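You operate a simulated robot arm through the tools that you are given. There is no shell and no other tool. Be economical: measure what you need, move in short steps, check, and stop when the job is done.

You run a simulated robot arm. Do the job below in one go: nothing can be reset, and whatever is moved stays where it is left.

JOB
Put the sample plate labelled "92" from the top of the dark boxes on top of the dark grey filter and the sample plate that says "26" on the top of the black table. Put one of the clean cartridges from the steel stand on the top of the black table. Put the short tube from the inside of the steel frame on the green book. Turn the current knob to 6. Take the roll of foil and put it on the top of the steel bench. Put the numbered disc labelled "65" from the top of the long steel bench on the top of the steel bench and the numbered disc labelled "57" on the blue manual. Do these in any order. Set down upright: clean cartridge, short tube.

Only the result counts: the job must be done as asked and must still hold three seconds after the hand-in. Knocking over, shifting, dropping, spilling or breaking anything else fails it.

ROBOT AND FRAMES
A 6-joint arm with a fingered hand on a trunk, on a base that drives. Base frame: it is fixed to the floor where the robot stands at the start and does not move with it; the origin is under the middle of the robot, x ahead of it, y to its left, z up; the surface under the hand at the start is at about z = 107. Lengths are in cm, angles in degrees, forces in N, time in s.
With the tool pointing down near the work surface it reaches from about 10 to 82 cm from the robot's upright axis, wherever it stands. Its first joint turns from -166.0 to 166.0 degrees. Places, roughly: blue manual [600, -250, 75]; clean cartridge (6x6x16 cm) [60, 180, 90]; current knob [780, 0, 140]; dark grey filter (6x6x6 cm) [70, -10, 110]; green book [550, -250, 75]; numbered disc [675, -250, 75]; roll of foil (5x5x19 cm) [700, -250, 100]; sample plate [50, 0, 100]; short tube (8x8x13 cm) [620, -30, 90]; top of the black table (20x171 cm) [132, -144, 86]; top of the steel bench [490, 150, 80]. Payload 4 kg.
Tool frame: the origin (TCP) lies between the finger pads and is the grasp point; the fingertips stand 2 cm ahead of it; z points along the fingers, y is the line along which they close. The gripper opens to 14 cm. The gripper's body begins 5.4 cm behind the TCP. The gripper is a hand of 3 fingers: y runs from the thumb to the fingers, the wrist lies at [0, 0, -21.5] in the tool frame, and closing takes about 1.5 s.
Orientation is that of the tool frame in the base frame, as a unit quaternion [x, y, z, w]. With the fingers straight down and closing along the base's y, the tool's x points along the base's -x, its y along +y and its z along -z.

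CONTROLS
- The arm moves only by the tool play_rows. Its argument "motion" is a list of rows, each a list of 2 entries, a list of its own where there are three numbers: the shift along the tool's x, y, z in units of 50 mm (1.0 is 50 mm), then the turn, a rotation vector about the tool's x, y, z in units of 4 degrees (1.0 is 4 degrees). In form: [[[dx, dy, dz], [rx, ry, rz]], ...]. A call has 1 to 10 rows; each row shifts and turns the commanded pose from where the row before left it, along the tool's axes as they then stand. "claw" is the opening, from 0 (shut) to 1 (fully open), set as the call begins (left out, the last holds). A call with a number of a shift or a turn outside -1 to 1 is refused whole. Rows are played at 5 a second. More than 5 cm and 8.6 degrees between two rows, or a gripper value outside its range, and nothing of the call is played. Where a pose cannot be reached the arm comes as near as it can. A force on the tool above 40 N (or 10 N above the force at the start of the call, whichever is more), or a blocked arm, ends the call early, and 0.2 s more pass. Each finger travels about 4.5 cm/s and halts on what it meets, pressing with about 28 N; the grip force reading is that of the motor and also rises with nothing between the fingers. The clock runs only during rows and for 0.2 s after the last one: add rows that do not move to give the fingers time. The reply holds the time, the measured pose of the TCP, the force on the tool along the base axes, the opening and the grip force, in the units named above and with some noise, with the torque about the TCP (base axes, N m) and any sound that the robot's microphone picked up.
- Cameras (640 x 400 px; columns grow to the right, rows downward): "scene" is now at [5.42, 15.37, 173.3]; the picture's right is [-0.46, -0.89, 0.00], its down [-0.60, 0.31, -0.74] and it looks along [0.66, -0.34, -0.68] (base axes); focal length 284 px, centre (320, 200). "wrist" rides on the gripper at [7.4, -4.3, -7.9] in the tool frame; the picture's right is [0.50, 0.87, 0.00], its down [-0.59, 0.34, -0.73] and it looks along [-0.64, 0.37, 0.68] (tool axes); focal length 275 px, centre (320, 200).
- snapshot(camera): a new picture of that camera. The clock stands still meanwhile.
- lift_body(by): slides the trunk up (or, below 0, down) by that many cm; the arm and the scene camera ride with it, the base frame stays. It gives what a move gives, with no picture.
- base_move(legs): drives the robot by 1 to 6 legs, each [ahead, left, turn to the left] in cm, cm and degrees, along the robot's own axes; the way and the turn of a leg run together, so that a leg with both is an arc; at most 150 cm and 180 degrees a leg. The arm and the cameras ride along, it lands a little off, and it stops where it bumps. It gives what a move gives.
- set_fingers(finger1, finger2, thumb_bend): sets how far each is bent, from 0 (flat) to 1 (curled in); at 0.3 the hand is open as for a grip, at 0.7 the pads meet at the TCP. One left out holds its place. A second passes; each finger stops where it meets its share of the squeeze, and holds until it gets a number again. A gripper value or a shape takes the hand back. It gives what a move gives, with no picture; readings hold the bend of each and the force on the fingers (four entries, about 0 where the hand has none), thumb and palm.
- grasp_type(shape): the hand has 3 fingers and takes this shape, open, in about a second: jaw (thumb against the fingers, like two jaws); tri (thumb and two fingers); tip (a fingertip pinch); poke (one finger out to press); point (the index stretched); flat (the hand flat); cup (the hand cupped); fist (a fist). The gripper value then closes the fingers along that shape, each until it touches; the sizes above hold for jaw. It gives what a move gives, with no picture.
- turn_head(pan, tilt): turns the head with the scene camera to pan (to the left, within 120 degrees either way) and tilt (down, from -29 to 69), counted from straight ahead of the robot. It gives what a move gives.
- point_at(camera, pixels): for up to 12 pixels [column, row] of the newest picture of that camera ("zoom" is the newest enlarged one), the place [x, y, z] in the base frame of the surface seen there, good to about 0.2 cm. The clock stands still meanwhile.
- close_up(camera, box): a new picture of the part [left, top, right, bottom] of that camera's present view, enlarged. The clock stands still meanwhile.
- close_job(): hands the job in; it is judged then, once.

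Keep the steps short. Do not move on a guess: measure, check each grasp and each placing, and mend mistakes. In all there are 145 turns and 168 pictures (those below and enlarged ones count). Leave the gripper open and the arm clear of the work at the hand-in unless told otherwise, and finish with a single line.

The tools are called after ">>>" by a JSON object that holds its "op" and its "data". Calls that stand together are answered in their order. play_rows: Moves the arm, as the interface text tells. Its arguments: {"type":"object","properties":{"motion":{"type":"array","items":{"type":"array"}},"claw":{"type":"number"}},"required":["motion"]} The other tools are called the same way: lift_body (by) slides the trunk up or down; grasp_type (shape) gives the hand a shape; set_fingers (finger1, finger2, thumb_bend) moves the fingers one by one; base_move (legs) drives the base; turn_head (pan, tilt) turns the head that bears the scene camera; snapshot (camera) takes a picture; point_at (camera, pixels) gives the place of the surface under pixels of a picture; close_up (camera, box) takes an enlarged picture of a part of a camera's view; close_job () hands the job in.

At the start:

```text
time: 0.0
tool_pos: [46.6, -14.36, 138.09]
tool_rot: [0.0, 1.0, 0.0, -0.001]
contact_force: [-0.5, 0.3, -0.2]
wrist_torque: [-0.01, 0.04, -0.01]
width: 13.99
gripper_force: 0.0
shape: jaw
bend: [0.3, 0.3, 0.3]
finger forces: [0.0, 0.0, 0.0, 0.1, 0.0, 0.0]
trunk travel left (down, up): [-32.5, 26.5]
robot x, y, heading: [-0.26, -0.24, 0.2]
head pan, tilt: [-27.2, 42.6]
```

scene: 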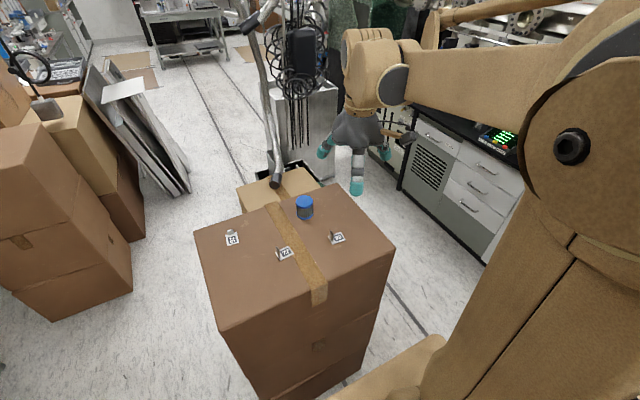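
wrist: 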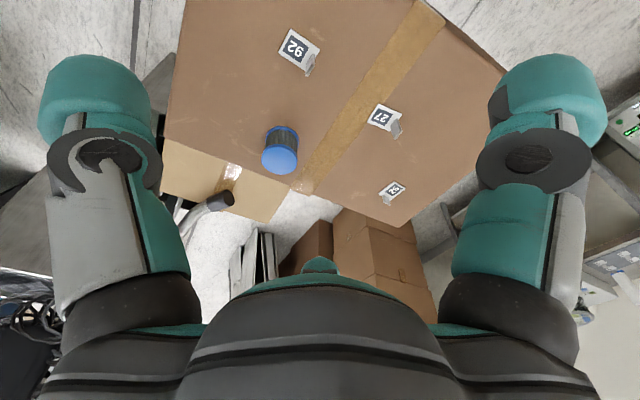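

I see a box top with three plates and a blue-topped can; I'll enlarge it to read the labels.

>>> {"op": "close_up", "data": {"camera": "scene", "box": [200, 180, 380, 292]}}

>>> {"op": "close_up", "data": {"camera": "wrist", "box": [240, 0, 460, 230]}}

```text
3.56 times, centred on (290, 236) of scene
```

zoom: 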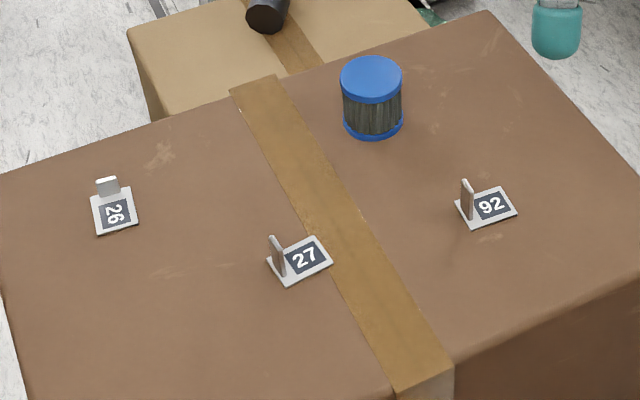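

```text
1.74 times, centred on (350, 115) of wrist
```

zoom: 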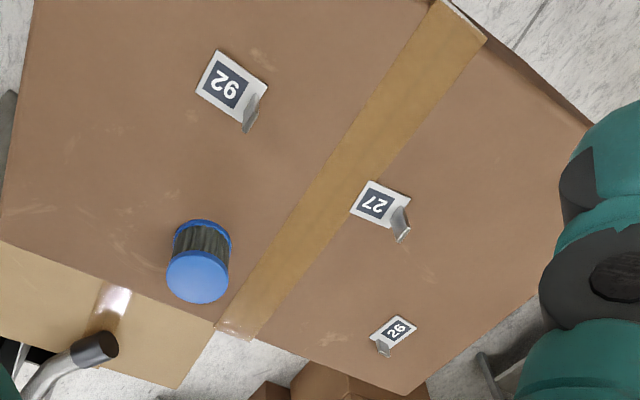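

I can read 92, 27, 26; the plates have upright tabs. Measuring plates, tabs and filter.

>>> {"op": "point_at", "data": {"camera": "zoom", "pixels": [[219, 52], [199, 87], [264, 88], [250, 108], [246, 130], [198, 276], [372, 182], [383, 318], [412, 320], [384, 352], [374, 334], [402, 225]]}}

>>> {"op": "point_at", "data": {"camera": "scene", "pixels": [[328, 233], [339, 238], [228, 232], [233, 240], [304, 200], [330, 232], [327, 236]]}}

>>> {"op": "close_up", "data": {"camera": "scene", "box": [310, 215, 358, 245]}}

```text
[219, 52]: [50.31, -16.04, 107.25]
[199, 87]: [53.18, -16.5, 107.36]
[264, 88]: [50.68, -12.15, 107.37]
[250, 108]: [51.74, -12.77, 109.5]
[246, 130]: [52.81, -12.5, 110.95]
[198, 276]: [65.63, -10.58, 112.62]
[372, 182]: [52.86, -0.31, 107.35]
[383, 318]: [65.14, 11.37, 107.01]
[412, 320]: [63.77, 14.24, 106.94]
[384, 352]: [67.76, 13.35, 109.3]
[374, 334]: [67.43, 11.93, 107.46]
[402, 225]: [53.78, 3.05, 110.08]
```

```text
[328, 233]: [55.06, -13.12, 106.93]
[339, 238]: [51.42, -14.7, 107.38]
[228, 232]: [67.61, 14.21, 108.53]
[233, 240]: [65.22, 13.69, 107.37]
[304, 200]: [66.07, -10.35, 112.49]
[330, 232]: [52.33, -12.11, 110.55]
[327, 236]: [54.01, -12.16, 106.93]
```

```text
13.33 times, centred on (334, 230) of scene
```

zoom: 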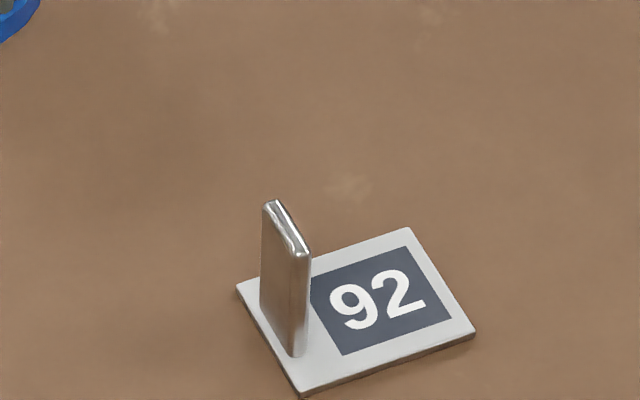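

Close view of plate 92: measuring tab edges and plate corners.

>>> {"op": "point_at", "data": {"camera": "zoom", "pixels": [[268, 203], [302, 252], [276, 215], [265, 300], [293, 350], [240, 286], [302, 388], [472, 330], [410, 232], [280, 280]]}}

>>> {"op": "close_up", "data": {"camera": "scene", "box": [216, 225, 248, 245]}}

```text
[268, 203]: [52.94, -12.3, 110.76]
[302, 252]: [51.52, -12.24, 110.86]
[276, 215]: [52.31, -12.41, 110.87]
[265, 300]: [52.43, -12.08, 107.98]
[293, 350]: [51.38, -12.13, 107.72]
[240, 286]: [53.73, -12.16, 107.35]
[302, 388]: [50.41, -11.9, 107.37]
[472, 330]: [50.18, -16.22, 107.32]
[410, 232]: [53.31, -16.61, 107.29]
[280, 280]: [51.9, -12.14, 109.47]
```

```text
16.00 times, centred on (232, 235) of scene
```

zoom: 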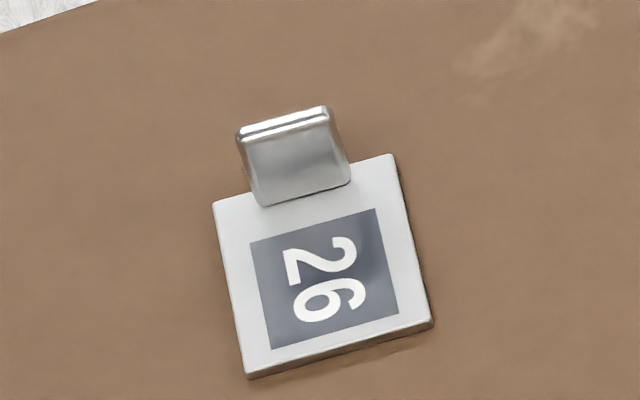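

>>> {"op": "point_at", "data": {"camera": "zoom", "pixels": [[240, 130], [326, 110], [285, 122], [262, 200], [346, 180], [215, 202], [390, 157], [430, 322], [248, 374], [295, 165]]}}

>>> {"op": "turn_head", "data": {"pan": -50, "tilt": 35}}

>>> {"op": "snapshot", "data": {"camera": "scene"}}

```text
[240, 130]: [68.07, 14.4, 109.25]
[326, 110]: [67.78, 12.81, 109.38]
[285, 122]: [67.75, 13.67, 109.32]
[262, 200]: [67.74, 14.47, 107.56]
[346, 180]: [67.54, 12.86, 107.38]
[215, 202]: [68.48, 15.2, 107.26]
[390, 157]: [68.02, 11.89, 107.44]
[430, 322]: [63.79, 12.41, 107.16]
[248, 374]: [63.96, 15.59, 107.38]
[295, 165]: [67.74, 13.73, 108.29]
```

```text
time: 0.9
tool_pos: [46.59, -14.28, 138.07]
tool_rot: [0.0, 1.0, 0.0, 0.0]
contact_force: [0.2, 0.7, 0.4]
wrist_torque: [0.01, 0.0, 0.02]
width: 13.98
gripper_force: 0.0
shape: jaw
bend: [0.3, 0.3, 0.3]
finger forces: [0.0, 0.0, 0.0, 0.1, 0.0, 0.0]
trunk travel left (down, up): [-32.5, 26.5]
robot x, y, heading: [0.04, -0.26, -0.2]
head pan, tilt: [-50.0, 35.0]
```

```text
161 pictures are left
```

scene: 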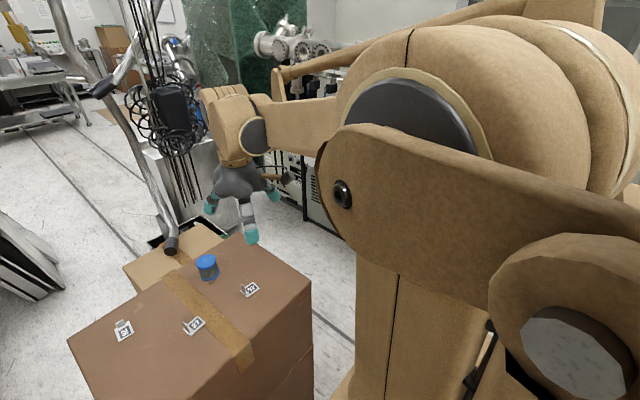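

Plate 92's tab stands at about (52.1, -12.3), thin along y; I lower the open hand above it to z≈115.

>>> {"op": "play_rows", "data": {"motion": [[[-0.22, 0.08, 0.92], [0, 0, 0]], [[-0.22, 0.08, 0.92], [0, 0, 0]], [[-0.22, 0.08, 0.92], [0, 0, 0]], [[-0.22, 0.08, 0.92], [0, 0, 0]], [[-0.22, 0.08, 0.92], [0, 0, 0.56]], [[0, 0, 0], [0, 0, 0.56]], [[0, 0, 0], [0, 0, 0]]], "claw": 0.6}}

>>> {"op": "snapshot", "data": {"camera": "wrist"}}

```text
time: 2.5
tool_pos: [51.9, -12.55, 114.81]
tool_rot: [0.039, 0.999, 0.001, 0.0]
contact_force: [0.4, 0.0, 0.3]
wrist_torque: [-0.03, 0.03, -0.01]
width: 8.46
gripper_force: 0.1
shape: jaw
bend: [0.3, 0.3, 0.29]
finger forces: [0.1, 0.0, 0.0, 0.0, 0.0, 0.0]
trunk travel left (down, up): [-32.5, 26.5]
robot x, y, heading: [-0.5, -0.09, -0.3]
head pan, tilt: [-50.0, 35.0]
```

```text
160 pictures are left
```

wrist: 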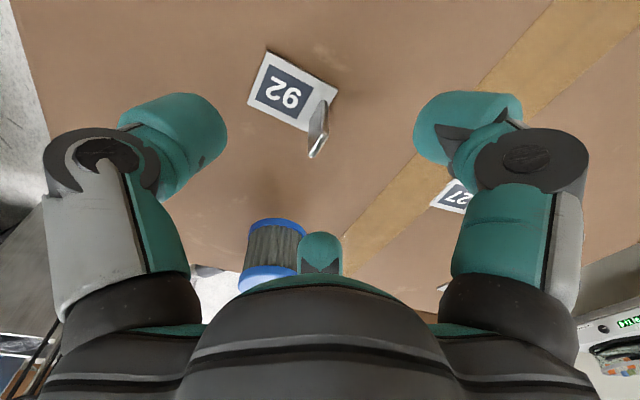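

The hand's far finger shows at (320,245); I measure where the fingertips truly stand relative to the tab.

>>> {"op": "point_at", "data": {"camera": "wrist", "pixels": [[320, 245], [320, 236], [470, 110], [430, 110], [515, 105], [200, 120], [220, 140], [140, 115], [318, 130], [505, 230], [110, 230]]}}

>>> {"op": "snapshot", "data": {"camera": "scene"}}

```text
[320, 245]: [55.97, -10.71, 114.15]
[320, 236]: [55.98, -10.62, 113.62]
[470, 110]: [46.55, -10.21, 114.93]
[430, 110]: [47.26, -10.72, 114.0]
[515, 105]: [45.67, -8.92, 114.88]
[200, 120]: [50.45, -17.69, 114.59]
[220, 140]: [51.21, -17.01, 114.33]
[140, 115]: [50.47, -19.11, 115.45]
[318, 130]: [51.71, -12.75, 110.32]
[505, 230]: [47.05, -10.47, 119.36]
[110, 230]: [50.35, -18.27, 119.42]
```

```text
159 pictures are left
```

scene: 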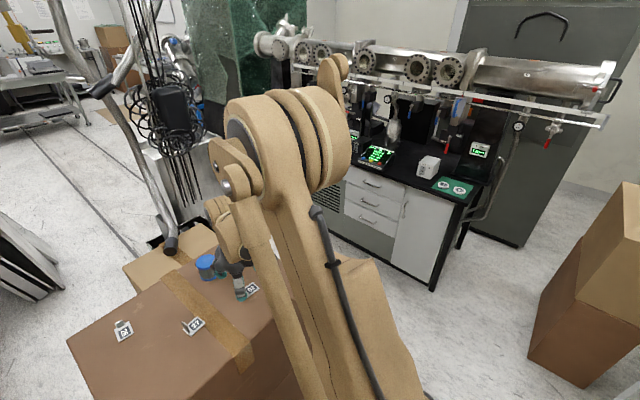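

In "jaw" the fingers come in at 120° to each other; for a thin tab I try the "tip" shape here in the air and look.

>>> {"op": "grasp_type", "data": {"shape": "tip"}}

>>> {"op": "snapshot", "data": {"camera": "wrist"}}

```text
time: 3.4
tool_pos: [51.92, -12.46, 114.91]
tool_rot: [0.039, 0.999, 0.001, 0.0]
contact_force: [-0.1, -1.4, 0.1]
wrist_torque: [-0.02, -0.03, -0.03]
width: 13.99
gripper_force: 0.0
shape: tip
bend: [0.3, 0.3, 0.3]
finger forces: [0.0, 0.0, 0.0, 0.1, 0.1, 0.0]
trunk travel left (down, up): [-32.5, 26.5]
robot x, y, heading: [0.13, -0.04, -0.3]
head pan, tilt: [-50.0, 35.0]
```

```text
158 pictures are left
```

wrist: 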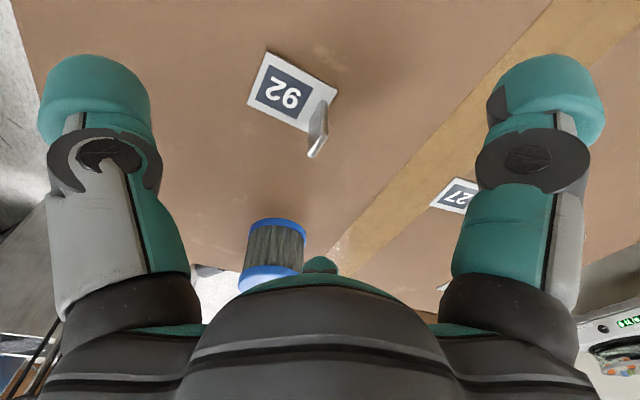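

Same opening as jaw; I close it partly in the air to see how the tips meet.

>>> {"op": "play_rows", "data": {"motion": [[[0, 0, 0], [0, 0, 0]], [[0, 0, 0], [0, 0, 0]], [[0, 0, 0], [0, 0, 0]], [[0, 0, 0], [0, 0, 0]], [[0, 0, 0], [0, 0, 0]], [[0, 0, 0], [0, 0, 0]], [[0, 0, 0], [0, 0, 0]], [[0, 0, 0], [0, 0, 0]]], "claw": 0.1}}

>>> {"op": "snapshot", "data": {"camera": "wrist"}}

```text
time: 5.2
tool_pos: [51.97, -12.52, 114.77]
tool_rot: [0.039, 0.999, 0.0, 0.0]
contact_force: [0.0, -0.5, -0.1]
wrist_torque: [-0.04, 0.02, -0.02]
width: 1.52
gripper_force: 0.0
shape: tip
bend: [0.67, 0.67, 0.56]
finger forces: [0.1, 0.0, 0.0, 0.0, 0.0, 0.0]
trunk travel left (down, up): [-32.5, 26.5]
robot x, y, heading: [-0.26, -0.1, 0.0]
head pan, tilt: [-50.0, 35.0]
```

```text
157 pictures are left
```

wrist: 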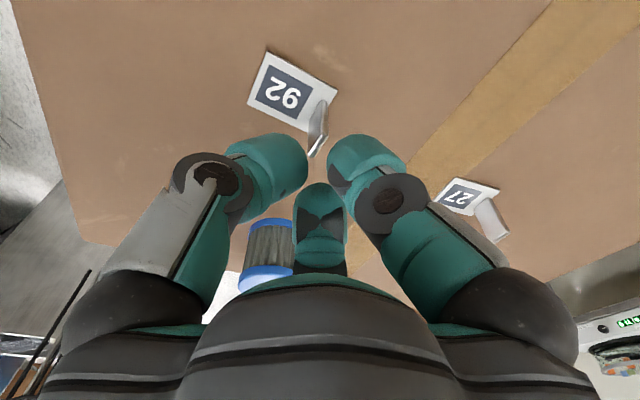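

Tips converge centrally on the TCP, so the pinch is usable. I go back to jaw, half open, and lower to z≈110 around the tab.

>>> {"op": "grasp_type", "data": {"shape": "jaw"}}

>>> {"op": "play_rows", "data": {"motion": [[[-0.03, 0.04, 0], [0, 0, 0]], [[0, 0, 0], [0, 0, 0]], [[0, 0, 0], [0, 0, 0]], [[0, 0, 0], [0, 0, 0]], [[0, 0, 0.5], [0, 0, 0]], [[0, 0, 0.46], [0, 0, 0]], [[0, 0, 0], [0, 0, 0]]], "claw": 0.45}}

>>> {"op": "snapshot", "data": {"camera": "wrist"}}

```text
time: 6.1
tool_pos: [51.9, -12.5, 114.78]
tool_rot: [0.039, 0.999, 0.0, 0.001]
contact_force: [-0.2, 0.3, -0.1]
wrist_torque: [0.02, 0.01, 0.0]
width: 14.0
gripper_force: 0.1
shape: jaw
bend: [0.3, 0.3, 0.3]
finger forces: [0.0, 0.1, 0.0, 0.1, 0.0, 0.1]
trunk travel left (down, up): [-32.5, 26.5]
robot x, y, heading: [0.17, -0.27, -0.2]
head pan, tilt: [-50.0, 35.0]
```

```text
time: 7.7
tool_pos: [52.3, -12.0, 110.19]
tool_rot: [0.04, 0.999, 0.0, -0.001]
contact_force: [0.4, 0.3, 0.1]
wrist_torque: [-0.02, 0.01, 0.0]
width: 6.35
gripper_force: 0.0
shape: jaw
bend: [0.36, 0.36, 0.35]
finger forces: [0.0, 0.0, 0.0, 0.1, 0.1, 0.0]
trunk travel left (down, up): [-32.5, 26.5]
robot x, y, heading: [-0.21, 0.11, 0.1]
head pan, tilt: [-50.0, 35.0]
```

```text
156 pictures are left
```

wrist: 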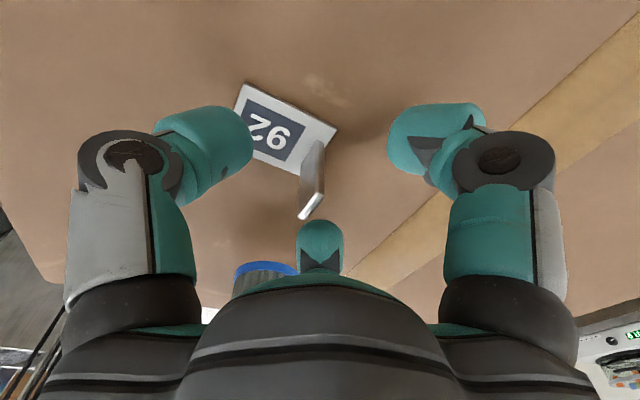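

The tab stands between the fingers, a touch to the thumb side; shift 2 mm and close.

>>> {"op": "play_rows", "data": {"motion": [[[0, -0.05, 0], [0, 0, 0]], [[0, 0, 0], [0, 0, 0]], [[0, 0, 0], [0, 0, 0]], [[0, 0, 0], [0, 0, 0]], [[0, 0, 0], [0, 0, 0]], [[0, 0, 0], [0, 0, 0]], [[0, 0, 0], [0, 0, 0]], [[0, 0, 0], [0, 0, 0]]], "claw": 0}}

>>> {"op": "snapshot", "data": {"camera": "wrist"}}

```text
time: 9.5
tool_pos: [52.36, -12.39, 110.23]
tool_rot: [0.039, 0.999, 0.0, -0.001]
contact_force: [0.2, -0.1, -0.5]
wrist_torque: [0.01, 0.0, -0.03]
width: 1.29
gripper_force: 28.4
shape: jaw
bend: [0.74, 0.75, 0.6]
finger forces: [18.3, 18.0, 0.0, 0.0, 32.9, 0.0]
trunk travel left (down, up): [-32.5, 26.5]
robot x, y, heading: [-0.08, 0.03, 0.0]
head pan, tilt: [-50.0, 35.0]
```

```text
155 pictures are left
```

wrist: 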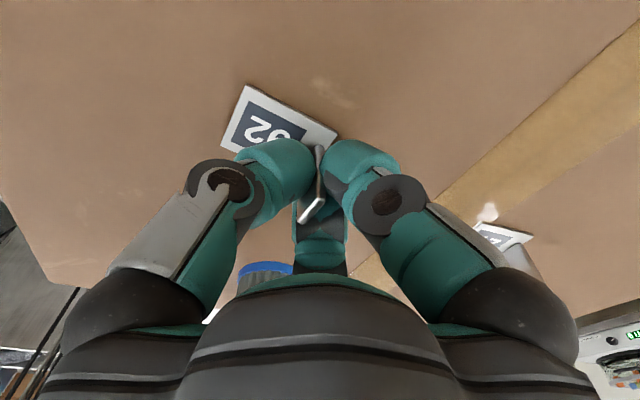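

Held (32.9/18/18 N). Lift 8 cm and look.

>>> {"op": "play_rows", "data": {"motion": [[[0, 0, -0.4], [0, 0, 0]], [[0, 0, -0.6], [0, 0, 0]], [[0, 0, -0.6], [0, 0, 0]], [[0, 0, 0], [0, 0, 0]]]}}

>>> {"op": "turn_head", "data": {"pan": -15, "tilt": 45}}

>>> {"op": "snapshot", "data": {"camera": "scene"}}

>>> {"op": "snapshot", "data": {"camera": "wrist"}}

```text
time: 10.5
tool_pos: [52.07, -12.46, 118.37]
tool_rot: [0.039, 0.999, 0.0, 0.0]
contact_force: [-0.3, -0.3, -0.7]
wrist_torque: [0.02, 0.0, 0.03]
width: 1.26
gripper_force: 28.3
shape: jaw
bend: [0.74, 0.75, 0.6]
finger forces: [18.3, 18.0, 0.0, 0.0, 32.7, 0.0]
trunk travel left (down, up): [-32.5, 26.5]
robot x, y, heading: [-0.23, 0.08, -0.0]
head pan, tilt: [-50.0, 35.0]
```

```text
time: 11.5
tool_pos: [51.99, -12.43, 118.34]
tool_rot: [0.04, 0.999, 0.0, 0.0]
contact_force: [-1.3, -0.2, 0.3]
wrist_torque: [0.01, 0.02, -0.03]
width: 1.26
gripper_force: 27.8
shape: jaw
bend: [0.74, 0.75, 0.6]
finger forces: [18.3, 18.1, 0.0, 0.0, 32.7, 0.0]
trunk travel left (down, up): [-32.5, 26.5]
robot x, y, heading: [-0.12, 0.07, 0.2]
head pan, tilt: [-15.0, 45.0]
```

```text
154 pictures are left
```

scene: 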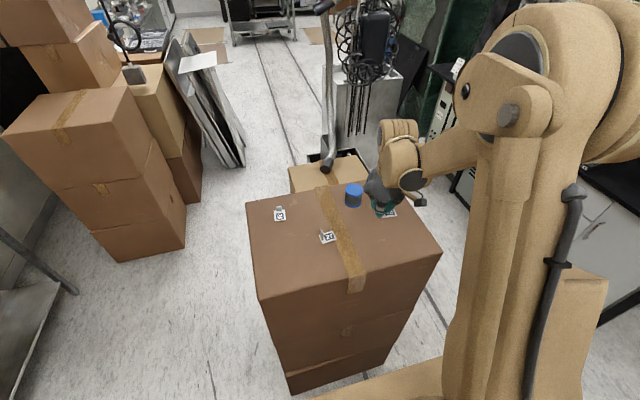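

```text
153 pictures are left
```

wrist: 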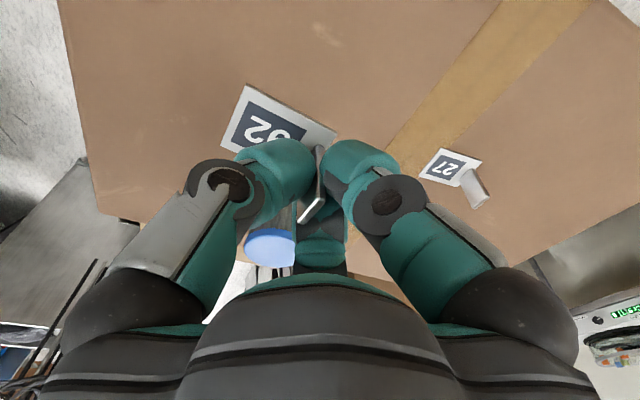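

Plate is held steady. Measuring the filter's top rim now.

>>> {"op": "close_up", "data": {"camera": "scene", "box": [330, 170, 410, 220]}}

```text
8.00 times, centred on (370, 195) of scene
```

zoom: 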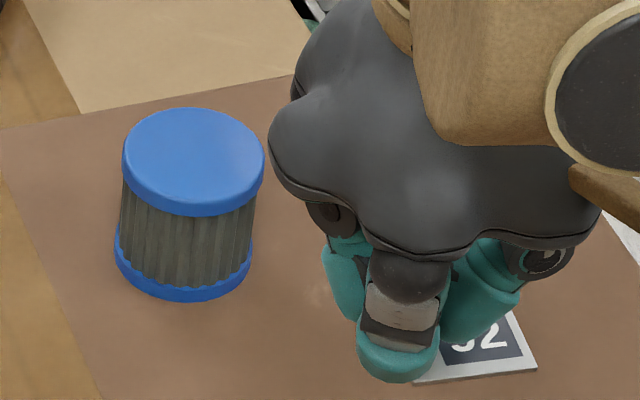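

>>> {"op": "point_at", "data": {"camera": "zoom", "pixels": [[192, 112], [198, 202], [127, 160], [259, 155], [192, 155], [475, 375], [533, 368], [510, 315]]}}

```text
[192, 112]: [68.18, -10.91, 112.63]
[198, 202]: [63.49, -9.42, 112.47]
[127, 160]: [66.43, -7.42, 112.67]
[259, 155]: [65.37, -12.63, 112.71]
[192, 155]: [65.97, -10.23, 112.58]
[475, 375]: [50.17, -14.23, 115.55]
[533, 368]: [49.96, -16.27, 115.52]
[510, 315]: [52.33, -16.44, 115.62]
```

Filter top centre ≈ (65.9, -10.1, 112.6). Move the plate's centre over it.

>>> {"op": "play_rows", "data": {"motion": [[[-0.69, 0.265, 0], [0, 0, 0]], [[-0.69, 0.265, 0], [0, 0, 0]], [[-0.69, 0.265, 0], [0, 0, 0]], [[-0.69, 0.265, 0], [0, 0, 0]], [[0, 0, 0], [0, 0, 0]], [[0, 0, 0], [0, 0, 0]]]}}

>>> {"op": "close_up", "data": {"camera": "scene", "box": [320, 160, 400, 210]}}

>>> {"op": "snapshot", "data": {"camera": "wrist"}}

```text
time: 12.9
tool_pos: [66.25, -8.08, 118.31]
tool_rot: [0.039, 0.999, 0.0, 0.0]
contact_force: [0.1, -0.4, -0.3]
wrist_torque: [0.04, 0.02, 0.02]
width: 1.27
gripper_force: 27.6
shape: jaw
bend: [0.74, 0.75, 0.6]
finger forces: [18.3, 18.1, 0.0, 0.0, 32.6, 0.0]
trunk travel left (down, up): [-32.5, 26.5]
robot x, y, heading: [-0.23, -0.19, -0.0]
head pan, tilt: [-15.0, 45.0]
```

```text
8.00 times, centred on (360, 185) of scene
```

zoom: 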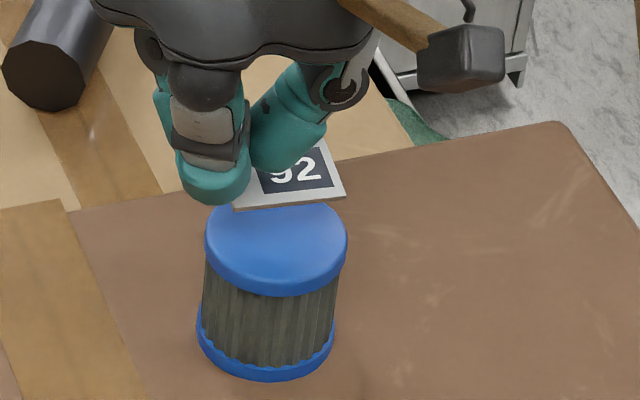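

```text
150 pictures are left
```

wrist: 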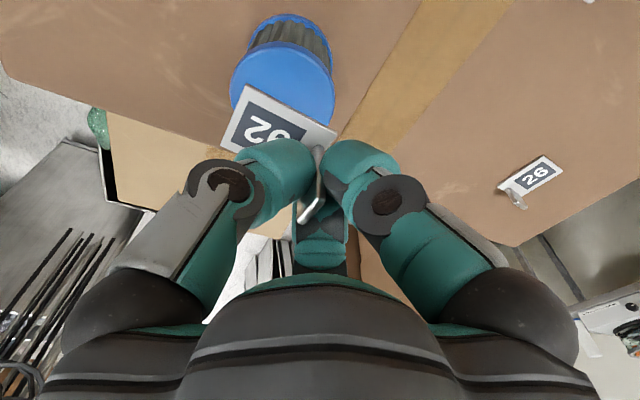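

>>> {"op": "point_at", "data": {"camera": "zoom", "pixels": [[340, 193], [322, 142], [270, 203], [298, 175]]}}

```text
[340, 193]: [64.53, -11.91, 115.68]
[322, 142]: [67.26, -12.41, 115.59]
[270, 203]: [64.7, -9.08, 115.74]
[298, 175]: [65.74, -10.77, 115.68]
```

Plate is centred on the filter. Lower 2.4 cm, then creep.

>>> {"op": "play_rows", "data": {"motion": [[[0, 0, 0.24], [0, 0, 0]], [[0, 0, 0.22], [0, 0, 0]], [[0, 0, 0.03], [0, 0, 0]], [[0, 0, 0.02], [0, 0, 0]], [[0, 0, 0], [0, 0, 0]]]}}

>>> {"op": "close_up", "data": {"camera": "scene", "box": [320, 160, 400, 210]}}

```text
time: 14.1
tool_pos: [66.42, -8.31, 115.69]
tool_rot: [0.04, 0.999, 0.0, 0.0]
contact_force: [0.0, -1.4, 0.2]
wrist_torque: [0.03, 0.03, 0.01]
width: 1.28
gripper_force: 27.3
shape: jaw
bend: [0.74, 0.75, 0.6]
finger forces: [18.4, 18.1, 0.1, 0.0, 32.4, 0.1]
trunk travel left (down, up): [-32.5, 26.5]
robot x, y, heading: [0.31, -0.01, -0.2]
head pan, tilt: [-15.0, 45.0]
```

```text
8.00 times, centred on (360, 185) of scene
```

zoom: 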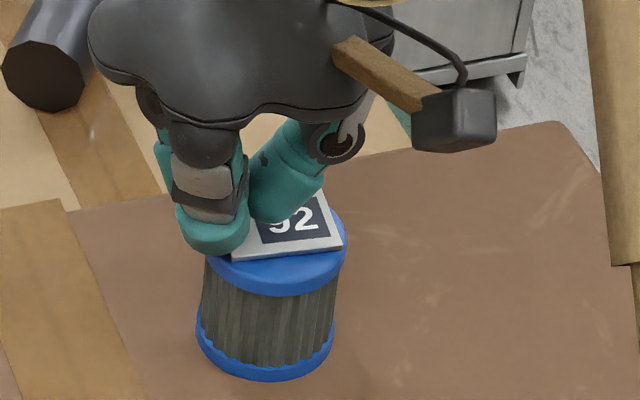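

Nearly down, no contact force yet; creep in 1 mm steps.

>>> {"op": "play_rows", "data": {"motion": [[[0, 0, 0.02], [0, 0, 0]], [[0, 0, 0], [0, 0, 0]]]}}

>>> {"op": "point_at", "data": {"camera": "zoom", "pixels": [[335, 243], [275, 250], [300, 270], [320, 262]]}}

```text
time: 14.7
tool_pos: [66.55, -8.25, 115.57]
tool_rot: [0.04, 0.999, 0.001, -0.001]
contact_force: [-0.2, 0.3, 0.7]
wrist_torque: [0.01, 0.04, 0.01]
width: 1.26
gripper_force: 27.7
shape: jaw
bend: [0.74, 0.75, 0.6]
finger forces: [18.3, 18.1, 0.1, 0.0, 32.6, 0.1]
trunk travel left (down, up): [-32.5, 26.5]
robot x, y, heading: [-0.43, 0.24, 0.1]
head pan, tilt: [-15.0, 45.0]
```

```text
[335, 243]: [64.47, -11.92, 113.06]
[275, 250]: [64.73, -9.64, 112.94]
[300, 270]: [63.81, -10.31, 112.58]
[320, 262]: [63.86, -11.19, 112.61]
```

>>> {"op": "play_rows", "data": {"motion": [[[0, 0, 0.015], [0, 0, 0]], [[0, 0, 0], [0, 0, 0]]]}}

>>> {"op": "play_rows", "data": {"motion": [[[0, 0, 0], [0, 0, 0]], [[0, 0, 0], [0, 0, 0]], [[0, 0, 0], [0, 0, 0]], [[0, 0, 0], [0, 0, 0]], [[0, 0, 0], [0, 0, 0]], [[0, 0, -0.4], [0, 0, 0]], [[0, 0, -0.8], [0, 0, 0]], [[0, 0, -0.8], [0, 0, 0]]], "claw": 0.45}}

>>> {"op": "close_up", "data": {"camera": "scene", "box": [320, 160, 400, 210]}}

>>> {"op": "snapshot", "data": {"camera": "wrist"}}

```text
time: 15.3
tool_pos: [66.44, -8.35, 115.55]
tool_rot: [0.039, 0.999, 0.0, 0.0]
contact_force: [1.7, 0.3, 6.7]
wrist_torque: [-0.01, 0.0, 0.02]
width: 1.26
gripper_force: 28.3
shape: jaw
bend: [0.75, 0.75, 0.6]
finger forces: [19.6, 18.8, 0.0, 0.0, 34.7, 0.1]
trunk travel left (down, up): [-32.5, 26.5]
robot x, y, heading: [0.03, 0.05, 0.1]
head pan, tilt: [-15.0, 45.0]
```

```text
time: 17.1
tool_pos: [66.62, -8.25, 125.53]
tool_rot: [0.039, 0.999, 0.001, 0.0]
contact_force: [-0.4, 0.2, 1.0]
wrist_torque: [-0.01, 0.0, 0.0]
width: 6.25
gripper_force: 0.1
shape: jaw
bend: [0.36, 0.36, 0.35]
finger forces: [0.1, 0.0, 0.0, 0.0, 0.0, 0.0]
trunk travel left (down, up): [-32.5, 26.5]
robot x, y, heading: [-0.06, -0.05, -0.2]
head pan, tilt: [-15.0, 45.0]
```

```text
8.00 times, centred on (360, 185) of scene
```

zoom: 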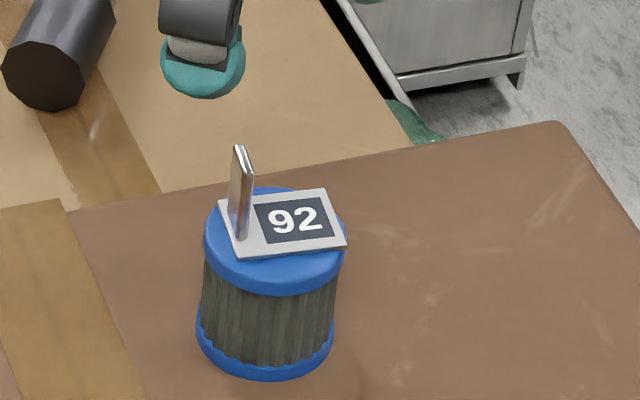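

```text
147 pictures are left
```

wrist: 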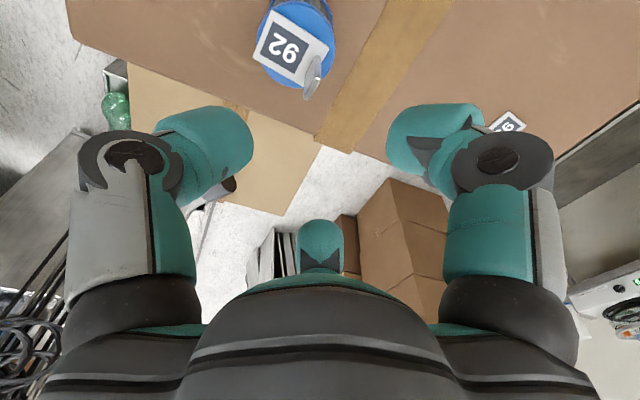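

Plate 92 is done. Now over to plate 26 (tab at 67.8, 13.6, thin along x), turning the hand by 87°.

>>> {"op": "play_rows", "data": {"motion": [[[0.02, 0.88, 0], [0, 0, 0]], [[0.02, 0.88, 0], [0, 0, 0]], [[0.02, 0.88, 0], [0, 0, 0]], [[0.02, 0.88, 0], [0, 0, 0]], [[0.02, 0.86, 0], [0, 0, 0]], [[0, 0, 0], [0, 0, -1]], [[0, 0, 0], [0, 0, -1]], [[0, 0, 0], [0, 0, -1]], [[0, 0, 0], [0, 0, -1]], [[0, 0, 0], [0, 0, -1]]]}}

>>> {"op": "play_rows", "data": {"motion": [[[0, 0, 0], [0, 0, -1]], [[0, 0, 0], [0, 0, -1]], [[0, 0, 0], [0, 0, -1]], [[0, 0, 0], [0, 0, -1]], [[0, 0, 0], [0, 0, -1]], [[0, 0, 0], [0, 0, -1]], [[0, 0, 0], [0, 0, -1]], [[0, 0, 0], [0, 0, -1]], [[0, 0, 0], [0, 0, -1]], [[0, 0, 0], [0, 0, -1]]]}}

>>> {"op": "play_rows", "data": {"motion": [[[0, 0, 0], [0, 0, -1]], [[0, 0, 0], [0, 0, -1]], [[0, 0, 0], [0, 0, -1]], [[0, 0, 0], [0, 0, -1]], [[0, 0, 0], [0, 0, -1]], [[0, 0, 0], [0, 0, -1]], [[0, 0, 0], [0, 0, -0.8]], [[0, 0, 0], [0, 0, 0]]]}}

>>> {"op": "snapshot", "data": {"camera": "wrist"}}

```text
time: 19.3
tool_pos: [67.74, 13.7, 125.65]
tool_rot: [-0.136, 0.991, 0.0, 0.0]
contact_force: [0.1, 0.4, 0.3]
wrist_torque: [0.02, 0.0, 0.0]
width: 6.28
gripper_force: 0.1
shape: jaw
bend: [0.36, 0.36, 0.35]
finger forces: [0.1, 0.1, 0.0, 0.0, 0.0, 0.0]
trunk travel left (down, up): [-32.5, 26.5]
robot x, y, heading: [0.04, 0.08, 0.0]
head pan, tilt: [-15.0, 45.0]
```

```text
time: 21.5
tool_pos: [67.47, 13.66, 125.49]
tool_rot: [-0.467, 0.885, -0.001, 0.0]
contact_force: [-1.2, 1.0, 0.6]
wrist_torque: [-0.01, 0.02, 0.02]
width: 6.26
gripper_force: 0.1
shape: jaw
bend: [0.36, 0.36, 0.35]
finger forces: [0.0, 0.1, 0.1, 0.0, 0.1, 0.0]
trunk travel left (down, up): [-32.5, 26.5]
robot x, y, heading: [0.46, 0.43, 0.1]
head pan, tilt: [-15.0, 45.0]
```

```text
time: 23.3
tool_pos: [67.69, 13.7, 125.5]
tool_rot: [-0.661, 0.75, 0.0, 0.0]
contact_force: [0.7, 0.0, -0.1]
wrist_torque: [0.0, 0.02, 0.0]
width: 6.26
gripper_force: 0.1
shape: jaw
bend: [0.36, 0.36, 0.35]
finger forces: [0.0, 0.0, 0.0, 0.1, 0.0, 0.0]
trunk travel left (down, up): [-32.5, 26.5]
robot x, y, heading: [-0.03, 0.5, 0.0]
head pan, tilt: [-15.0, 45.0]
```

```text
146 pictures are left
```

wrist: 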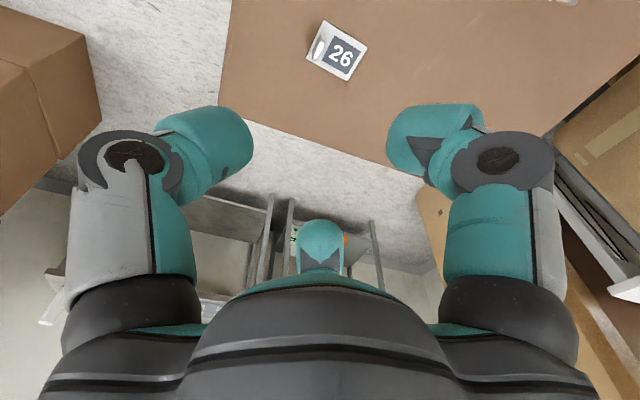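

Tab at (318,48), under the TCP. Lower 12.5 cm to z≈113.

>>> {"op": "play_rows", "data": {"motion": [[[0, 0, 0.85], [0, 0, 0]], [[0, 0, 0.85], [0, 0, 0]], [[0, 0, 0.8], [0, 0, 0]], [[0, 0, 0], [0, 0, 0]], [[0, 0, 0], [0, 0, 0]]]}}

>>> {"op": "snapshot", "data": {"camera": "wrist"}}

```text
time: 24.5
tool_pos: [67.76, 13.93, 112.57]
tool_rot: [-0.661, 0.751, -0.001, 0.0]
contact_force: [0.0, 0.6, -0.3]
wrist_torque: [-0.02, -0.01, -0.02]
width: 6.27
gripper_force: 0.1
shape: jaw
bend: [0.36, 0.36, 0.35]
finger forces: [0.1, 0.0, 0.0, 0.0, 0.0, 0.0]
trunk travel left (down, up): [-32.5, 26.5]
robot x, y, heading: [-0.28, -0.15, -0.0]
head pan, tilt: [-15.0, 45.0]
```

```text
145 pictures are left
```

wrist: 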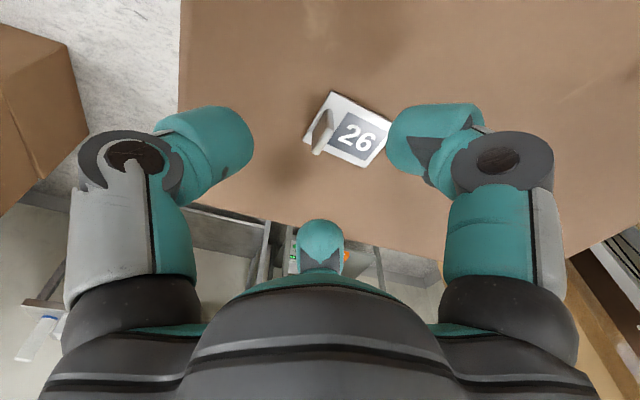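

>>> {"op": "play_rows", "data": {"motion": [[[0, 0, 0.3], [0, 0, 0]], [[0, 0, 0.27], [0, 0, 0]], [[0, 0, 0], [0, 0, 0]], [[0, 0, 0], [0, 0, 0]]]}}

>>> {"op": "snapshot", "data": {"camera": "wrist"}}

```text
time: 25.5
tool_pos: [67.64, 13.96, 109.96]
tool_rot: [-0.661, 0.75, 0.0, 0.0]
contact_force: [0.6, 1.2, 0.5]
wrist_torque: [0.01, 0.01, 0.0]
width: 6.3
gripper_force: 0.1
shape: jaw
bend: [0.36, 0.36, 0.35]
finger forces: [0.0, 0.0, 0.0, 0.0, 0.0, 0.0]
trunk travel left (down, up): [-32.5, 26.5]
robot x, y, heading: [0.14, 0.04, -0.2]
head pan, tilt: [-15.0, 45.0]
```

```text
144 pictures are left
```

wrist: 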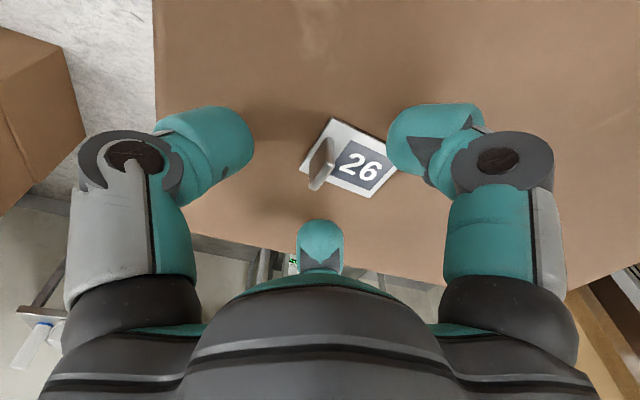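

>>> {"op": "play_rows", "data": {"motion": [[[0.07, 0, 0.04], [0, 0, 0]], [[0, 0, 0], [0, 0, 0]], [[0, 0, 0], [0, 0, 0]]]}}

>>> {"op": "play_rows", "data": {"motion": [[[0, 0, 0], [0, 0, 0]], [[0, 0, 0], [0, 0, 0]], [[0, 0, 0], [0, 0, 0]], [[0, 0, 0], [0, 0, 0]], [[0, 0, 0], [0, 0, 0]], [[0, 0, 0], [0, 0, 0]], [[0, 0, 0], [0, 0, 0]], [[0, 0, 0], [0, 0, 0]]], "claw": 0}}

>>> {"op": "play_rows", "data": {"motion": [[[0, 0, -0.3], [0, 0, 0]], [[0, 0, -0.6], [0, 0, 0]], [[0, 0, -0.6], [0, 0, 0]], [[0, 0, 0], [0, 0, 0]]]}}

>>> {"op": "snapshot", "data": {"camera": "wrist"}}

```text
time: 26.3
tool_pos: [67.55, 13.51, 109.94]
tool_rot: [-0.661, 0.751, 0.0, 0.0]
contact_force: [0.5, 0.3, 0.1]
wrist_torque: [0.0, 0.03, 0.01]
width: 6.27
gripper_force: 0.0
shape: jaw
bend: [0.36, 0.36, 0.35]
finger forces: [0.1, 0.1, 0.1, 0.1, 0.1, 0.0]
trunk travel left (down, up): [-32.5, 26.5]
robot x, y, heading: [-0.02, 0.17, -0.1]
head pan, tilt: [-15.0, 45.0]
```

```text
time: 28.1
tool_pos: [67.73, 13.66, 109.88]
tool_rot: [-0.66, 0.751, -0.001, 0.0]
contact_force: [0.3, 0.2, 1.7]
wrist_torque: [-0.04, -0.02, 0.03]
width: 0.0
gripper_force: 27.9
shape: jaw
bend: [0.72, 0.68, 0.69]
finger forces: [21.5, 25.2, 0.0, 0.0, 40.7, 0.1]
trunk travel left (down, up): [-32.5, 26.5]
robot x, y, heading: [-0.18, 0.02, -0.2]
head pan, tilt: [-15.0, 45.0]
```

```text
time: 29.1
tool_pos: [67.82, 13.34, 117.53]
tool_rot: [-0.661, 0.751, 0.0, 0.0]
contact_force: [0.2, -0.1, -0.7]
wrist_torque: [0.01, -0.02, 0.0]
width: 0.0
gripper_force: 27.8
shape: jaw
bend: [0.72, 0.68, 0.69]
finger forces: [21.3, 25.1, 0.1, 0.1, 39.4, 0.0]
trunk travel left (down, up): [-32.5, 26.5]
robot x, y, heading: [0.32, -0.09, -0.3]
head pan, tilt: [-15.0, 45.0]
```

```text
143 pictures are left
```

wrist: 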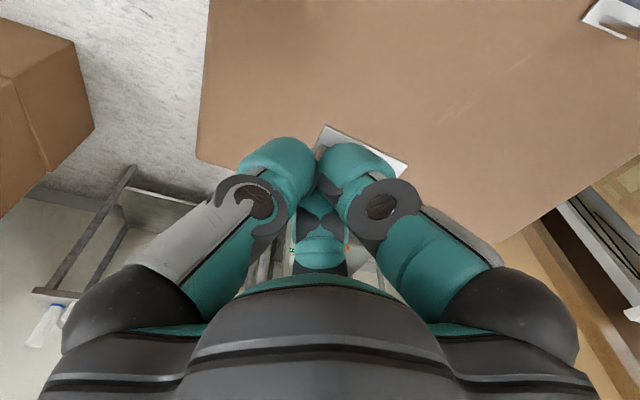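

The plate seems to have come up; check with the scene camera.

>>> {"op": "snapshot", "data": {"camera": "scene"}}

>>> {"op": "close_up", "data": {"camera": "scene", "box": [230, 170, 326, 230]}}

```text
142 pictures are left
```

scene: 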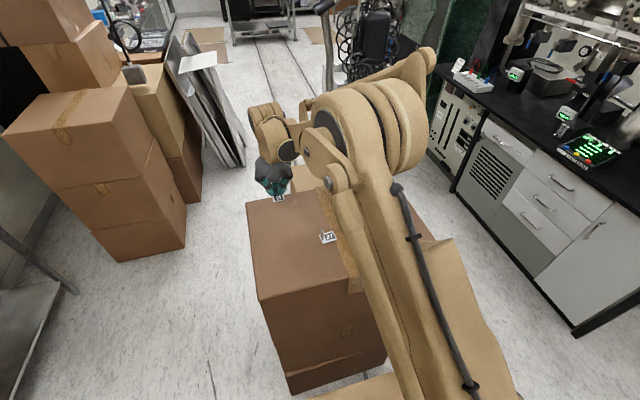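

```text
6.67 times, centred on (278, 200) of scene
```

zoom: 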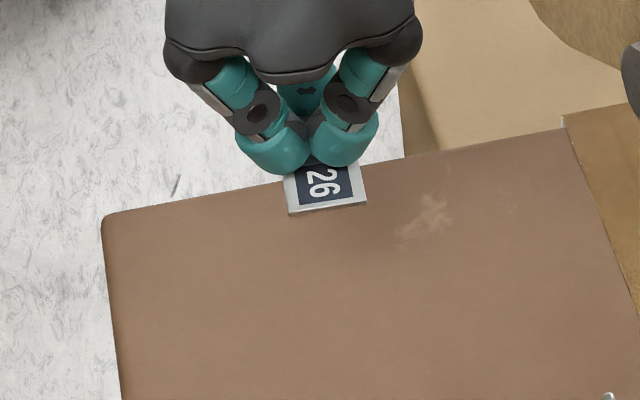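

Held well. Now survey the black table on the right.

>>> {"op": "turn_head", "data": {"pan": -60, "tilt": 25}}

>>> {"op": "snapshot", "data": {"camera": "scene"}}

```text
time: 30.2
tool_pos: [67.73, 13.5, 117.69]
tool_rot: [-0.661, 0.75, 0.0, 0.001]
contact_force: [-0.4, 0.3, -0.6]
wrist_torque: [-0.01, 0.01, -0.01]
width: 0.01
gripper_force: 28.3
shape: jaw
bend: [0.72, 0.68, 0.69]
finger forces: [21.3, 25.1, 0.1, 0.0, 39.3, 0.0]
trunk travel left (down, up): [-32.5, 26.5]
robot x, y, heading: [-0.18, 0.32, 0.0]
head pan, tilt: [-60.0, 25.0]
```

```text
140 pictures are left
```

scene: 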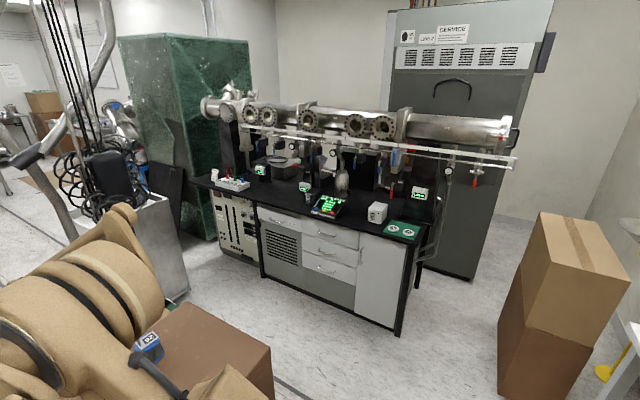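

>>> {"op": "close_up", "data": {"camera": "scene", "box": [180, 130, 460, 305]}}

>>> {"op": "point_at", "data": {"camera": "scene", "pixels": [[205, 186], [290, 213], [350, 228], [400, 244], [358, 215], [300, 205], [262, 197], [225, 188], [404, 228], [268, 190], [285, 190], [413, 238]]}}

```text
2.29 times, centred on (320, 218) of scene
```

zoom: 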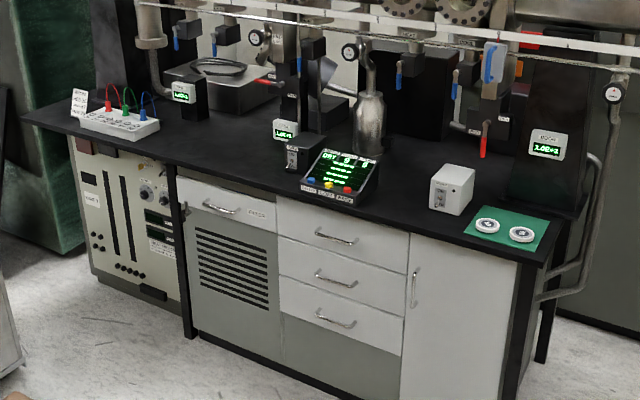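

```text
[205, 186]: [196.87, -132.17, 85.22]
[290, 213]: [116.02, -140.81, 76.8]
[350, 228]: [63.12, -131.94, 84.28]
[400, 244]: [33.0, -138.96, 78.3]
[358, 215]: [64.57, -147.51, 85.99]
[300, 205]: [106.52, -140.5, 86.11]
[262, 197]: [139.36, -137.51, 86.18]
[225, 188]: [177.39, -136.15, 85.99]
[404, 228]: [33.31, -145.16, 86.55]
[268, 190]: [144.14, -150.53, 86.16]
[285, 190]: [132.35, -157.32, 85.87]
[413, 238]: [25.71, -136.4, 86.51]
```

Table top is z≈86, front edge y≈-132, running x≈25–200. Free room around x≈120–140. I check the corridor obstacles.

>>> {"op": "point_at", "data": {"camera": "scene", "pixels": [[172, 305], [188, 290], [165, 215], [120, 190], [260, 350], [400, 335], [250, 275], [215, 238], [190, 235], [160, 180], [280, 385], [500, 390]]}}

>>> {"op": "turn_head", "data": {"pan": -75, "tilt": 55}}

>>> {"op": "snapshot", "data": {"camera": "scene"}}

```text
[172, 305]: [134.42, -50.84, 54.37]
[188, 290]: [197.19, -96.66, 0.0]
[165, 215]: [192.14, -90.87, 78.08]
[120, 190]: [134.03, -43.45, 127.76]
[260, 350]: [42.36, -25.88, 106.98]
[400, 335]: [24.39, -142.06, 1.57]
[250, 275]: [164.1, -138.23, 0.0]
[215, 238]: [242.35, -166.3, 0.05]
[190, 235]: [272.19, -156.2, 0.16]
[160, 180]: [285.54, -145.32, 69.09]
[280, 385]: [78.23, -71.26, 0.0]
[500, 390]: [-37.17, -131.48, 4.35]
```

```text
time: 31.1
tool_pos: [67.75, 13.22, 117.46]
tool_rot: [-0.66, 0.751, 0.0, 0.0]
contact_force: [0.8, 0.3, -0.3]
wrist_torque: [0.01, 0.02, 0.04]
width: 0.0
gripper_force: 28.0
shape: jaw
bend: [0.72, 0.68, 0.69]
finger forces: [21.3, 25.1, 0.1, 0.0, 39.5, 0.1]
trunk travel left (down, up): [-32.5, 26.5]
robot x, y, heading: [0.23, -0.05, 0.0]
head pan, tilt: [-75.0, 55.0]
```

```text
138 pictures are left
```

scene: 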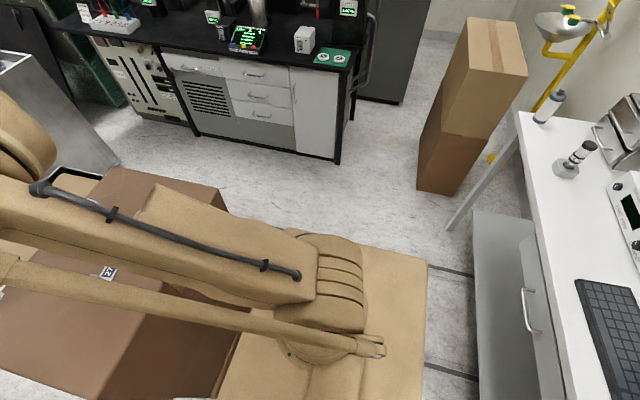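

>>> {"op": "point_at", "data": {"camera": "scene", "pixels": [[422, 270], [420, 390], [230, 385], [300, 235], [455, 228], [525, 118], [470, 300], [425, 190], [335, 158], [240, 340], [215, 215], [110, 165]]}}

>>> {"op": "turn_head", "data": {"pan": -110, "tilt": 60}}

>>> {"op": "snapshot", "data": {"camera": "scene"}}

```text
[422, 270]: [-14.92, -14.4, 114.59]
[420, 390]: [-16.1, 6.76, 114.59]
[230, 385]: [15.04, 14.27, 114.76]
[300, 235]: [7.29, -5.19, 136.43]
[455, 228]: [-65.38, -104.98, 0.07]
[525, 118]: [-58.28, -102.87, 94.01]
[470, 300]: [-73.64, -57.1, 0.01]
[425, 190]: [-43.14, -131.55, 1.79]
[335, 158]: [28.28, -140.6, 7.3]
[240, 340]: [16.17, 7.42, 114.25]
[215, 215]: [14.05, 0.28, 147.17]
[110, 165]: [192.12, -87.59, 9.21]
```

```text
time: 32.2
tool_pos: [67.85, 13.48, 117.55]
tool_rot: [-0.661, 0.75, 0.0, 0.0]
contact_force: [0.2, 0.1, 0.6]
wrist_torque: [0.01, 0.03, -0.02]
width: 0.0
gripper_force: 27.8
shape: jaw
bend: [0.72, 0.68, 0.69]
finger forces: [21.4, 25.1, 0.0, 0.1, 39.3, 0.1]
trunk travel left (down, up): [-32.5, 26.5]
robot x, y, heading: [0.17, 0.35, -0.0]
head pan, tilt: [-110.0, 60.0]
```

```text
137 pictures are left
```

scene: 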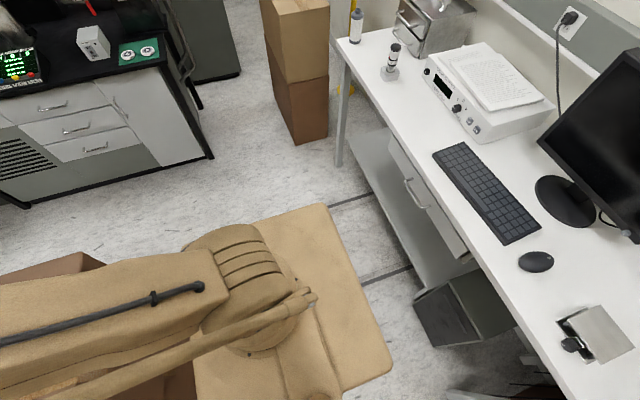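

Base footprint is about ±16 cm, corridor to the table is about 1 m wide and clear. I raise the hand 15 cm, then pull it back 25 cm before driving.

>>> {"op": "play_rows", "data": {"motion": [[[0, 0, -0.9], [0, 0, 0]], [[0, 0, -0.9], [0, 0, 0]], [[0, 0, -0.9], [0, 0, 0]], [[0, 0.9, -0.3], [0, 0, 0]], [[0, 0.9, 0], [0, 0, 0]], [[0, 0.9, 0], [0, 0, 0]], [[0, 0.9, 0], [0, 0, 0]], [[0, 0.9, 0], [0, 0, 0]], [[0, 0, 0], [0, 0, 0]]]}}

>>> {"op": "base_move", "data": {"legs": [[0, -80, 0]]}}

>>> {"op": "turn_head", "data": {"pan": -20, "tilt": 40}}

>>> {"op": "snapshot", "data": {"camera": "scene"}}

```text
time: 34.2
tool_pos: [45.29, 16.18, 132.51]
tool_rot: [-0.66, 0.751, 0.0, 0.0]
contact_force: [1.1, 0.1, -0.3]
wrist_torque: [0.0, 0.01, 0.02]
width: 0.0
gripper_force: 27.7
shape: jaw
bend: [0.72, 0.68, 0.69]
finger forces: [21.4, 25.3, 0.0, 0.0, 39.2, 0.0]
trunk travel left (down, up): [-32.5, 26.5]
robot x, y, heading: [-0.06, 0.13, -0.0]
head pan, tilt: [-110.0, 60.0]
```

```text
time: 38.5
tool_pos: [44.64, -65.72, 132.59]
tool_rot: [-0.654, 0.757, 0.0, -0.001]
contact_force: [-0.6, 1.0, 0.1]
wrist_torque: [-0.02, 0.02, 0.01]
width: 0.02
gripper_force: 28.1
shape: jaw
bend: [0.72, 0.68, 0.69]
finger forces: [21.3, 25.3, 0.0, 0.0, 39.3, 0.0]
trunk travel left (down, up): [-32.5, 26.5]
robot x, y, heading: [-1.0, -80.76, -1.1]
head pan, tilt: [-110.0, 60.0]
```

```text
time: 40.1
tool_pos: [44.75, -65.6, 132.61]
tool_rot: [-0.653, 0.757, -0.001, 0.001]
contact_force: [-0.3, -0.2, -0.3]
wrist_torque: [-0.01, 0.01, 0.0]
width: 0.01
gripper_force: 28.2
shape: jaw
bend: [0.72, 0.68, 0.69]
finger forces: [21.4, 25.4, 0.0, 0.1, 39.2, 0.0]
trunk travel left (down, up): [-32.5, 26.5]
robot x, y, heading: [-0.72, -80.51, -1.4]
head pan, tilt: [-20.0, 40.0]
```

```text
136 pictures are left
```

scene: 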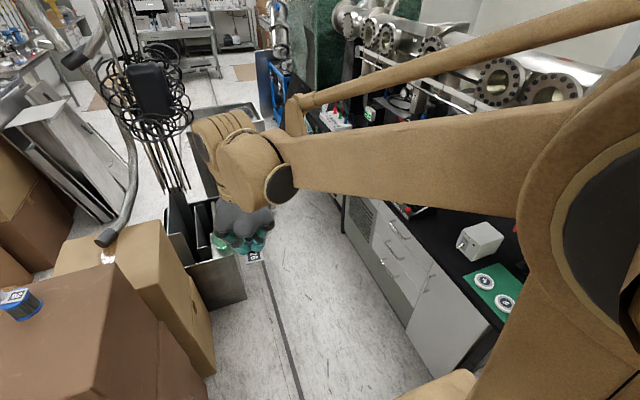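

>>> {"op": "point_at", "data": {"camera": "scene", "pixels": [[246, 298], [205, 308], [232, 255], [215, 370], [264, 112], [268, 135], [410, 345], [200, 110], [110, 240], [300, 390], [350, 225]]}}

```text
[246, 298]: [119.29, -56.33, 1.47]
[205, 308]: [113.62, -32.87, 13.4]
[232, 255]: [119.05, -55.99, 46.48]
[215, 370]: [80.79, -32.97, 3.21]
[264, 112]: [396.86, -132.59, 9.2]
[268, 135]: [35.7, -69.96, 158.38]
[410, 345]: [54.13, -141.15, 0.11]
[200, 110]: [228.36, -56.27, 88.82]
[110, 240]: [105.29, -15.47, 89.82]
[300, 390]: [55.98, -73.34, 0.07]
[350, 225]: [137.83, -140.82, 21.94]
```

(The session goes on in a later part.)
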